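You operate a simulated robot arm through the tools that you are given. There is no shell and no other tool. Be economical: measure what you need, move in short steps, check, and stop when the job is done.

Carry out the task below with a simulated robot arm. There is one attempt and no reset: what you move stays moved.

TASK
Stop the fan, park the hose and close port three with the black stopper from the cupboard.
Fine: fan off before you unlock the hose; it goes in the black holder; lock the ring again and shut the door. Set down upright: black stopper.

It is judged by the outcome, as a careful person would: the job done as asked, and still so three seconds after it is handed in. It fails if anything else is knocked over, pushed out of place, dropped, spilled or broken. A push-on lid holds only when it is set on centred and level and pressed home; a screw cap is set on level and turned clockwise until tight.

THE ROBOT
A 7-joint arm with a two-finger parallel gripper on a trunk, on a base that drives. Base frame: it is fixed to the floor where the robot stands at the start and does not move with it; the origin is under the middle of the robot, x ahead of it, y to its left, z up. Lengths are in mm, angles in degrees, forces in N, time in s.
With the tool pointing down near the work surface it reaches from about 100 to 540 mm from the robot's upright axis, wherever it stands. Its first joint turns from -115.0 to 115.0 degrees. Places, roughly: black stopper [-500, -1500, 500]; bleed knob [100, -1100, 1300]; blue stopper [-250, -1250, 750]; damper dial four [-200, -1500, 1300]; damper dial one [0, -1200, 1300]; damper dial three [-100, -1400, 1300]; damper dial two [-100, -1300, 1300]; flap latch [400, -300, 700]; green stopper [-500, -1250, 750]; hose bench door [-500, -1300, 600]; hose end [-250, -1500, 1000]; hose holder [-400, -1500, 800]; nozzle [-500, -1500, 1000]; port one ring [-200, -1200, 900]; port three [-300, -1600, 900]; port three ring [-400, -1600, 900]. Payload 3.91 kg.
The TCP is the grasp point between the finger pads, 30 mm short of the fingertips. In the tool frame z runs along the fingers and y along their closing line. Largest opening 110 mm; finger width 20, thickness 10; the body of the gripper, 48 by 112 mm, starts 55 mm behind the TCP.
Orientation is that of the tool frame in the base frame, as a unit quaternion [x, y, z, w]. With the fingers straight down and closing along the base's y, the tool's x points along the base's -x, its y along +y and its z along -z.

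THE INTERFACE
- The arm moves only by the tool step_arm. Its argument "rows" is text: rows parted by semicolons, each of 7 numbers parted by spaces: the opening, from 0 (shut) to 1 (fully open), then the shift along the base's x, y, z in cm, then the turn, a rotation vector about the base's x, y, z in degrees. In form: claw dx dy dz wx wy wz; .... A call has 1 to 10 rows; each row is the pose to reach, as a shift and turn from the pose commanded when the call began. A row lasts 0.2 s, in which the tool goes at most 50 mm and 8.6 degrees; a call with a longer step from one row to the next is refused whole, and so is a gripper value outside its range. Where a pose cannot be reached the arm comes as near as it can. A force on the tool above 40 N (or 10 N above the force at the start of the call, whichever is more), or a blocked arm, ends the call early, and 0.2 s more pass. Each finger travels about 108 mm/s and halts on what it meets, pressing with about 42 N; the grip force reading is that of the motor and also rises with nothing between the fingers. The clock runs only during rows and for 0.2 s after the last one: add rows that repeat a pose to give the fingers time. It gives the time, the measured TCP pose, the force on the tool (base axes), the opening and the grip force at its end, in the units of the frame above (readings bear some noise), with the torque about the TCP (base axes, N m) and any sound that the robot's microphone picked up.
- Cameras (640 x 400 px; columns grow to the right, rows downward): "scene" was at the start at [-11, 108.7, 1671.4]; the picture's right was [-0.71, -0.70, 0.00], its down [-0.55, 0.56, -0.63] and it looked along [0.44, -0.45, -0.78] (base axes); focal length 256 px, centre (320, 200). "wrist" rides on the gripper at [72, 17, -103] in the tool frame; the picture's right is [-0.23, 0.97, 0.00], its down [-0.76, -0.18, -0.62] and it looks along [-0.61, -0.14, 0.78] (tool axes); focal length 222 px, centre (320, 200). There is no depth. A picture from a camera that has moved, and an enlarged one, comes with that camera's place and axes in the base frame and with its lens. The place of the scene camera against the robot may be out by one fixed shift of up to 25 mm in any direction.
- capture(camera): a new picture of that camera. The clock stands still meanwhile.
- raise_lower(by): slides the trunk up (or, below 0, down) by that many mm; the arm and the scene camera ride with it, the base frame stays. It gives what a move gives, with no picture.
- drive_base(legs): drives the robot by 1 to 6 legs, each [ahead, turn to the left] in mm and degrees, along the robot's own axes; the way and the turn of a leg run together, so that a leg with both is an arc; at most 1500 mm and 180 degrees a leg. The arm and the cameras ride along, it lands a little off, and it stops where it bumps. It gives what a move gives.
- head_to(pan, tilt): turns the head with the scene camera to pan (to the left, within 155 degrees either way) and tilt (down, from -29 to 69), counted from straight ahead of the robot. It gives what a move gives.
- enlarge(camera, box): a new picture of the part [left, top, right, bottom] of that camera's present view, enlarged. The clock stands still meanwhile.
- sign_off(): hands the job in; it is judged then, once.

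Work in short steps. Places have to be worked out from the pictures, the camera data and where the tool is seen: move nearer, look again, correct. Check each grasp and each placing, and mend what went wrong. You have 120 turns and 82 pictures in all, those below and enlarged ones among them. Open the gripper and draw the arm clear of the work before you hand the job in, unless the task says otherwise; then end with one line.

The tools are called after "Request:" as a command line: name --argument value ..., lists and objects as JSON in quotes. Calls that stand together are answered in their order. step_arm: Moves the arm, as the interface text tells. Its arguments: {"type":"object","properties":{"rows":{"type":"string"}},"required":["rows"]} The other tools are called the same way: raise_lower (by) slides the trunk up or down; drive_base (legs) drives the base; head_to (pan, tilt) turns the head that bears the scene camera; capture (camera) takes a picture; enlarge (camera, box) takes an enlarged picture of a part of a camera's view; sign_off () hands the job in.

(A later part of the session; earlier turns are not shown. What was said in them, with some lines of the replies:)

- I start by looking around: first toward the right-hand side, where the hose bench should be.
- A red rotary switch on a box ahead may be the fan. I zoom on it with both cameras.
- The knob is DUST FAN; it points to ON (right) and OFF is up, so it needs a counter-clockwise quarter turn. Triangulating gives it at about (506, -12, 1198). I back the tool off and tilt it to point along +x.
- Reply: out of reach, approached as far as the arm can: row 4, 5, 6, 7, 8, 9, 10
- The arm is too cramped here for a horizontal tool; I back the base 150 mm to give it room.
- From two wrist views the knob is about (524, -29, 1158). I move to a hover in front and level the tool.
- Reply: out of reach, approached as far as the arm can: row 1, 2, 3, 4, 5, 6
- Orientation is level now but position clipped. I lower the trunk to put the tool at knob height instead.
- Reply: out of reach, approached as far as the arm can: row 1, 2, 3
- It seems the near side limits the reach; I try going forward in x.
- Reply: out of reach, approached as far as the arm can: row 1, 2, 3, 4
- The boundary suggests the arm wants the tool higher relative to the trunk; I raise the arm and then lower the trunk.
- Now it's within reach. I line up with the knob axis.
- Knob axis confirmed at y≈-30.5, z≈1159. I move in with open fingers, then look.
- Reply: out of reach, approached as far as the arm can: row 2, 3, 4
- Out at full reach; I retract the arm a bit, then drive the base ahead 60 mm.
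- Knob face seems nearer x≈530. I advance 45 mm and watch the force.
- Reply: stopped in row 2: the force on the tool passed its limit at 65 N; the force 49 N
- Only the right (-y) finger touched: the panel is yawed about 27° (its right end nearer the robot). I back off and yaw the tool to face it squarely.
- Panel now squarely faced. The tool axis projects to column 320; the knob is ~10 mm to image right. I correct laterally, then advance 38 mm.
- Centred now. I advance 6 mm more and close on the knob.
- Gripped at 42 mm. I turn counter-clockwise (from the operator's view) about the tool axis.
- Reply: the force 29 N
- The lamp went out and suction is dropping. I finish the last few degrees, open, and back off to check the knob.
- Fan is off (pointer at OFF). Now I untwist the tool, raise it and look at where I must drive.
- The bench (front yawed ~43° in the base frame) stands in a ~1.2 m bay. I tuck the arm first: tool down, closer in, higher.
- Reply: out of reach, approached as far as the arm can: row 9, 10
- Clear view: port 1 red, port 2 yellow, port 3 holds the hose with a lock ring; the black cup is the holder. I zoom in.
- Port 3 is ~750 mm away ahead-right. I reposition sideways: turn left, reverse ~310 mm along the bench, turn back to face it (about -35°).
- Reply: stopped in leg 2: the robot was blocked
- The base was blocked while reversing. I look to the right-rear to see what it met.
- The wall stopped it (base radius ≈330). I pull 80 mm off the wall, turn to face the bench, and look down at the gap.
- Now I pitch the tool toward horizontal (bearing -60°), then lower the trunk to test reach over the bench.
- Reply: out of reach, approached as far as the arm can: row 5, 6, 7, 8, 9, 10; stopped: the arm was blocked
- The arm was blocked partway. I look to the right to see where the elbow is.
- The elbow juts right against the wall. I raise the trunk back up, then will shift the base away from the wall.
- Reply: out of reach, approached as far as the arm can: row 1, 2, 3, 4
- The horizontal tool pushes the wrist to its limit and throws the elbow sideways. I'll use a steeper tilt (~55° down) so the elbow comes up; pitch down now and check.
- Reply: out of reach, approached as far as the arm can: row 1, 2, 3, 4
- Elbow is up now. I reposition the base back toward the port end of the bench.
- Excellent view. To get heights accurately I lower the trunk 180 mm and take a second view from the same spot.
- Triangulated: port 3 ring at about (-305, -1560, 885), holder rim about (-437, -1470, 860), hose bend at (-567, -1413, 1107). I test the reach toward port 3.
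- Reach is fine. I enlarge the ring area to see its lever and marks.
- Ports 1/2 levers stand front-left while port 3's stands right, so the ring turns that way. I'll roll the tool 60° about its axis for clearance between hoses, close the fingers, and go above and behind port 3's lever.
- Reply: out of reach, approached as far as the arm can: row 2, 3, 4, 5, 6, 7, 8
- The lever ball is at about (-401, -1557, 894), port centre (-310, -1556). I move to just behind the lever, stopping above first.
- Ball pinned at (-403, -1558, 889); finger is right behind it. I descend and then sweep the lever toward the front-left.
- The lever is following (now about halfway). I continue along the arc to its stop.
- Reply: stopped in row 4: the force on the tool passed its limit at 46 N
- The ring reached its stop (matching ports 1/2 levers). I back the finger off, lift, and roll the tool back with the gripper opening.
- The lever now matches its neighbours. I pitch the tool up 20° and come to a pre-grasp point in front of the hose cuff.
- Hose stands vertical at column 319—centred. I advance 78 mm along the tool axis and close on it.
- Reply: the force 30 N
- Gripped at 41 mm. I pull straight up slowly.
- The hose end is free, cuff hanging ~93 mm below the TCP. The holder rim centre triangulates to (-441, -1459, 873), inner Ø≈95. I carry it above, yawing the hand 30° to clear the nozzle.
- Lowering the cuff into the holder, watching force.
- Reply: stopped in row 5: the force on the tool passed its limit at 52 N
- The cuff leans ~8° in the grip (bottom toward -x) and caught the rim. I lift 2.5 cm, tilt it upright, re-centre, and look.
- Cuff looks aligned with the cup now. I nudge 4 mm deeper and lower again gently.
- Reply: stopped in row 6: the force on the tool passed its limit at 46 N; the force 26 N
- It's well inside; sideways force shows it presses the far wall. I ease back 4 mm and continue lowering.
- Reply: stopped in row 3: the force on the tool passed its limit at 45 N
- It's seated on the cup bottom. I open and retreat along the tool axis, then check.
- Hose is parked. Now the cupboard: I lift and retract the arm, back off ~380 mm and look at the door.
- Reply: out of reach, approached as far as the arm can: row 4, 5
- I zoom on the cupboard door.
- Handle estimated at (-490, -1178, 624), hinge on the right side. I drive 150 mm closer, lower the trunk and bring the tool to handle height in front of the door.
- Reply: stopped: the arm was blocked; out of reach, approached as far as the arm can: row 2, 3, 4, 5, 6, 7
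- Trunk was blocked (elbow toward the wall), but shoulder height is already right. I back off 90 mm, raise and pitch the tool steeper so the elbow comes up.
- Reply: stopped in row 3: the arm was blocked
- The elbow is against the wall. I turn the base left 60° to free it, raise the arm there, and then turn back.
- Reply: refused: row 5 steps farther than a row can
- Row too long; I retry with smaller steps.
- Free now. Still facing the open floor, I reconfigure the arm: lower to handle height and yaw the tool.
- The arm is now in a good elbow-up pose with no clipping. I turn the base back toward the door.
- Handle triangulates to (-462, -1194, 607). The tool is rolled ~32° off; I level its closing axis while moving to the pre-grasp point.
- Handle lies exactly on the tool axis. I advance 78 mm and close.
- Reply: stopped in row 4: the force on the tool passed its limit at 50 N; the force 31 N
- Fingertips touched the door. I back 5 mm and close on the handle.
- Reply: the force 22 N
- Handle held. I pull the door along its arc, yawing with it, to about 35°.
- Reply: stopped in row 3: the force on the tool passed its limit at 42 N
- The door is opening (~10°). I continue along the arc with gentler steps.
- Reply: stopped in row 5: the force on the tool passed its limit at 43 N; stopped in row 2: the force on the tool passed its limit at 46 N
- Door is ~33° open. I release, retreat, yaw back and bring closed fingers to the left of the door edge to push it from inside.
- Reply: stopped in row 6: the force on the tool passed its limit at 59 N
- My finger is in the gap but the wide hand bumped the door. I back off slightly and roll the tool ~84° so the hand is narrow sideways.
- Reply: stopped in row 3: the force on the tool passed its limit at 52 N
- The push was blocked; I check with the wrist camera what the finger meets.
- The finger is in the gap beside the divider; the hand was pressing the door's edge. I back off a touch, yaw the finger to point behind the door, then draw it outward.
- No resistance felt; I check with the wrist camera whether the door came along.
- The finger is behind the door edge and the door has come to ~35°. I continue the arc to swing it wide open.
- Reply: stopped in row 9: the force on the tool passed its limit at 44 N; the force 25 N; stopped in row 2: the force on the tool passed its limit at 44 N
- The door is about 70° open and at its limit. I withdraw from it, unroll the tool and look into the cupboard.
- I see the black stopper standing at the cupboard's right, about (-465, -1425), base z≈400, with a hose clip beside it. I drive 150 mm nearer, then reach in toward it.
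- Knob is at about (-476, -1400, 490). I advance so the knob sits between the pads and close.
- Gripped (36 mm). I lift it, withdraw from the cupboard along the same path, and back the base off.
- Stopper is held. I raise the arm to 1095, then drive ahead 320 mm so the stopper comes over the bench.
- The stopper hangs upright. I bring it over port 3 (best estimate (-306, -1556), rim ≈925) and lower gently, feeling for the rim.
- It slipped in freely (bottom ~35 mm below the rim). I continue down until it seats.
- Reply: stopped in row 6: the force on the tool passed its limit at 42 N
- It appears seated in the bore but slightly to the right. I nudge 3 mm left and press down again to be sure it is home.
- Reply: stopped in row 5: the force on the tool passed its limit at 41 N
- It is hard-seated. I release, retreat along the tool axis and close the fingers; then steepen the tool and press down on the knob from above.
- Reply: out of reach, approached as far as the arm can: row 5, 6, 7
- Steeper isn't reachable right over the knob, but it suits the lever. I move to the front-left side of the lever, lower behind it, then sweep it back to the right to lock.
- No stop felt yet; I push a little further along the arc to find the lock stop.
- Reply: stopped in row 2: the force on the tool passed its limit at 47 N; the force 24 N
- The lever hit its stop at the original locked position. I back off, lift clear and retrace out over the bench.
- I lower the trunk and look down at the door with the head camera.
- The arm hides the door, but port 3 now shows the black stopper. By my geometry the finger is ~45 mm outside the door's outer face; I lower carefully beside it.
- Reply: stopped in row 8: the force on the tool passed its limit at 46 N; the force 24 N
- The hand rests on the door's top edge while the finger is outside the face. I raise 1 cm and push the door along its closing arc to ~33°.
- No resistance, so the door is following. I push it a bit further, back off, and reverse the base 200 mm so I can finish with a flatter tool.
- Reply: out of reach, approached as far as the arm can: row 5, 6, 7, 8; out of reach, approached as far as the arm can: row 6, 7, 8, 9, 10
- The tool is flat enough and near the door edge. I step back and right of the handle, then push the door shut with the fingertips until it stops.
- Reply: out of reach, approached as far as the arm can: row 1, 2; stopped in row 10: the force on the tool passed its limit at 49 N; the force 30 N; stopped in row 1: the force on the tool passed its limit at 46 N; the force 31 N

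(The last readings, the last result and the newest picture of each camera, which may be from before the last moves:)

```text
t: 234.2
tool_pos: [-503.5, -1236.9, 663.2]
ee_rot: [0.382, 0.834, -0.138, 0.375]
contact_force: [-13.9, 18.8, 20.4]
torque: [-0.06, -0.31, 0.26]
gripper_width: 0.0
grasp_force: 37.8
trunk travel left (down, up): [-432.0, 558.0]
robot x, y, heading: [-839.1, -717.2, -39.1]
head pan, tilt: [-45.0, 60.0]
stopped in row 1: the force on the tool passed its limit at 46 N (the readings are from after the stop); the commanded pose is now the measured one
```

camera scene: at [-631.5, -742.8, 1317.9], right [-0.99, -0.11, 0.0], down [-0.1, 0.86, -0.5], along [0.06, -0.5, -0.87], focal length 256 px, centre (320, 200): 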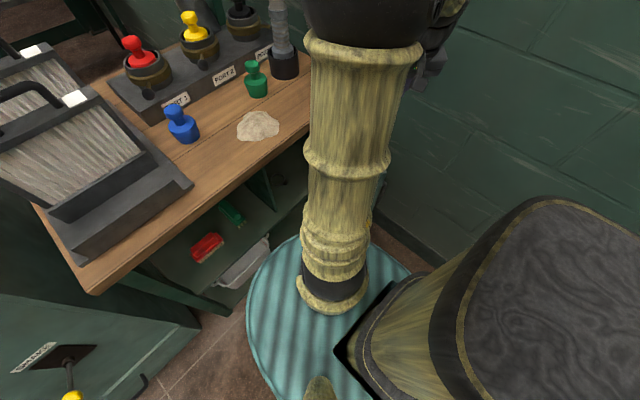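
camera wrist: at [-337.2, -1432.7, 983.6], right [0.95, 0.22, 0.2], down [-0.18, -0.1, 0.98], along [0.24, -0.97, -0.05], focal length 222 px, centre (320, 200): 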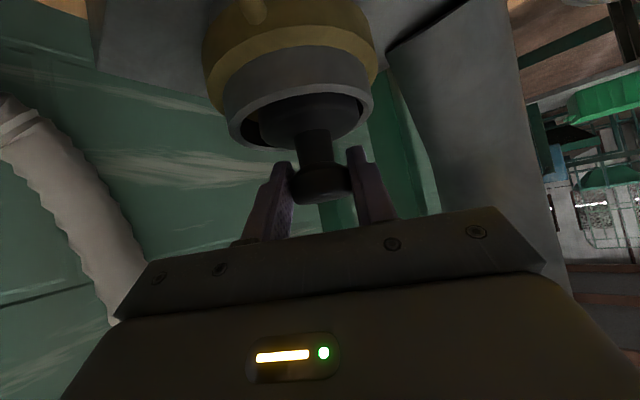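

Fingertips stopped hard at the closed-door plane (same as when it was first shut). I draw the arm off, back away, and use the last picture to check everything.

Request:
step_arm --rows "0 -2 1.3 0 0 0 0; 0.2 -5 3.3 1 0 0 0; 0.5 -8 5.5 2 0 0 0; 0.5 -10 8 5 0 0 0; 0.5 -10 9 9 0 0 0; 0.5 -10 9 13 4 4 0; 0.5 -10 9 17 8 8 0; 0.5 -10 9 21 12 12 0"

Request:
drive_base --legs '[[-150, 0], [0, 45]]'

Request:
raise_lower --by 250

Request:
head_to --pan -62 --tilt 35

Request:
capture --camera "scene"

```text
t: 236.2
tool_pos: [-584.4, -1167.6, 891.9]
ee_rot: [0.42, 0.84, -0.078, 0.334]
contact_force: [-0.4, 0.6, -0.1]
torque: [-0.01, -0.02, -0.01]
gripper_width: 54.8
grasp_force: 0.0
out of reach, approached as far as the arm can: row 7
trunk travel left (down, up): [-432.0, 558.0]
robot x, y, heading: [-840.7, -720.6, -38.8]
head pan, tilt: [-45.0, 60.0]
stopped in row 8: the arm was blocked; the commanded pose is now the measured one
```

```text
t: 240.7
tool_pos: [-456.3, -757.8, 892.3]
ee_rot: [0.063, 0.938, 0.057, 0.337]
contact_force: [-0.5, 0.3, 0.5]
torque: [-0.03, 0.0, -0.02]
gripper_width: 55.2
grasp_force: 0.0
trunk travel left (down, up): [-432.0, 558.0]
robot x, y, heading: [-954.7, -624.8, 6.3]
head pan, tilt: [-45.0, 60.0]
```

```text
t: 243.2
tool_pos: [-456.8, -757.3, 1142.3]
ee_rot: [0.063, 0.938, 0.056, 0.337]
contact_force: [0.0, -0.4, 0.1]
torque: [0.01, 0.02, -0.02]
gripper_width: 55.0
grasp_force: 0.1
trunk travel left (down, up): [-682.0, 308.0]
robot x, y, heading: [-955.6, -622.1, 6.5]
head pan, tilt: [-45.0, 60.0]
```

```text
t: 244.1
tool_pos: [-456.3, -758.0, 1141.7]
ee_rot: [0.063, 0.937, 0.056, 0.338]
contact_force: [0.1, 0.2, -0.8]
torque: [0.01, 0.03, -0.01]
gripper_width: 55.3
grasp_force: 0.0
trunk travel left (down, up): [-682.0, 308.0]
robot x, y, heading: [-953.8, -622.7, 6.5]
head pan, tilt: [-62.0, 35.0]
```

```text
0 pictures are left
camera scene: at [-987.7, -541.0, 1602.2], right [-0.82, -0.57, 0.0], down [-0.33, 0.47, -0.82], along [0.47, -0.67, -0.57], focal length 256 px, centre (320, 200)
```

scene: 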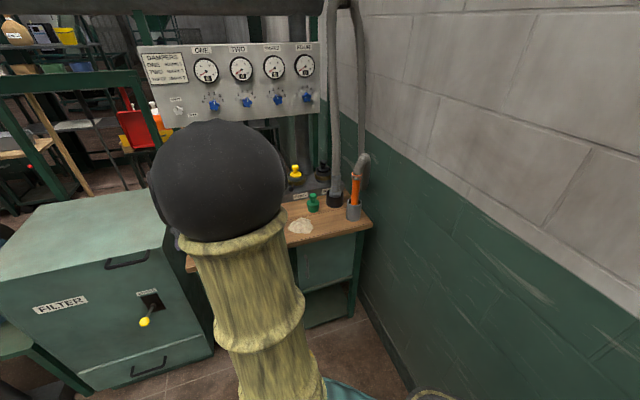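

The last picture shows the door flush, the hose standing in the black holder and the black stopper in port three. The arm is clear and the gripper open, so I hand in the job.

Request:
sign_off

```text
The job is handed in.
```

I turned the fan off first, parked the hose in the black holder, put the black stopper upright in port three, locked its ring again and shut the cupboard door. I judged that the stopper was home and the ring locked by the force at their stops. The last picture showed the door flush and the stopper in place.
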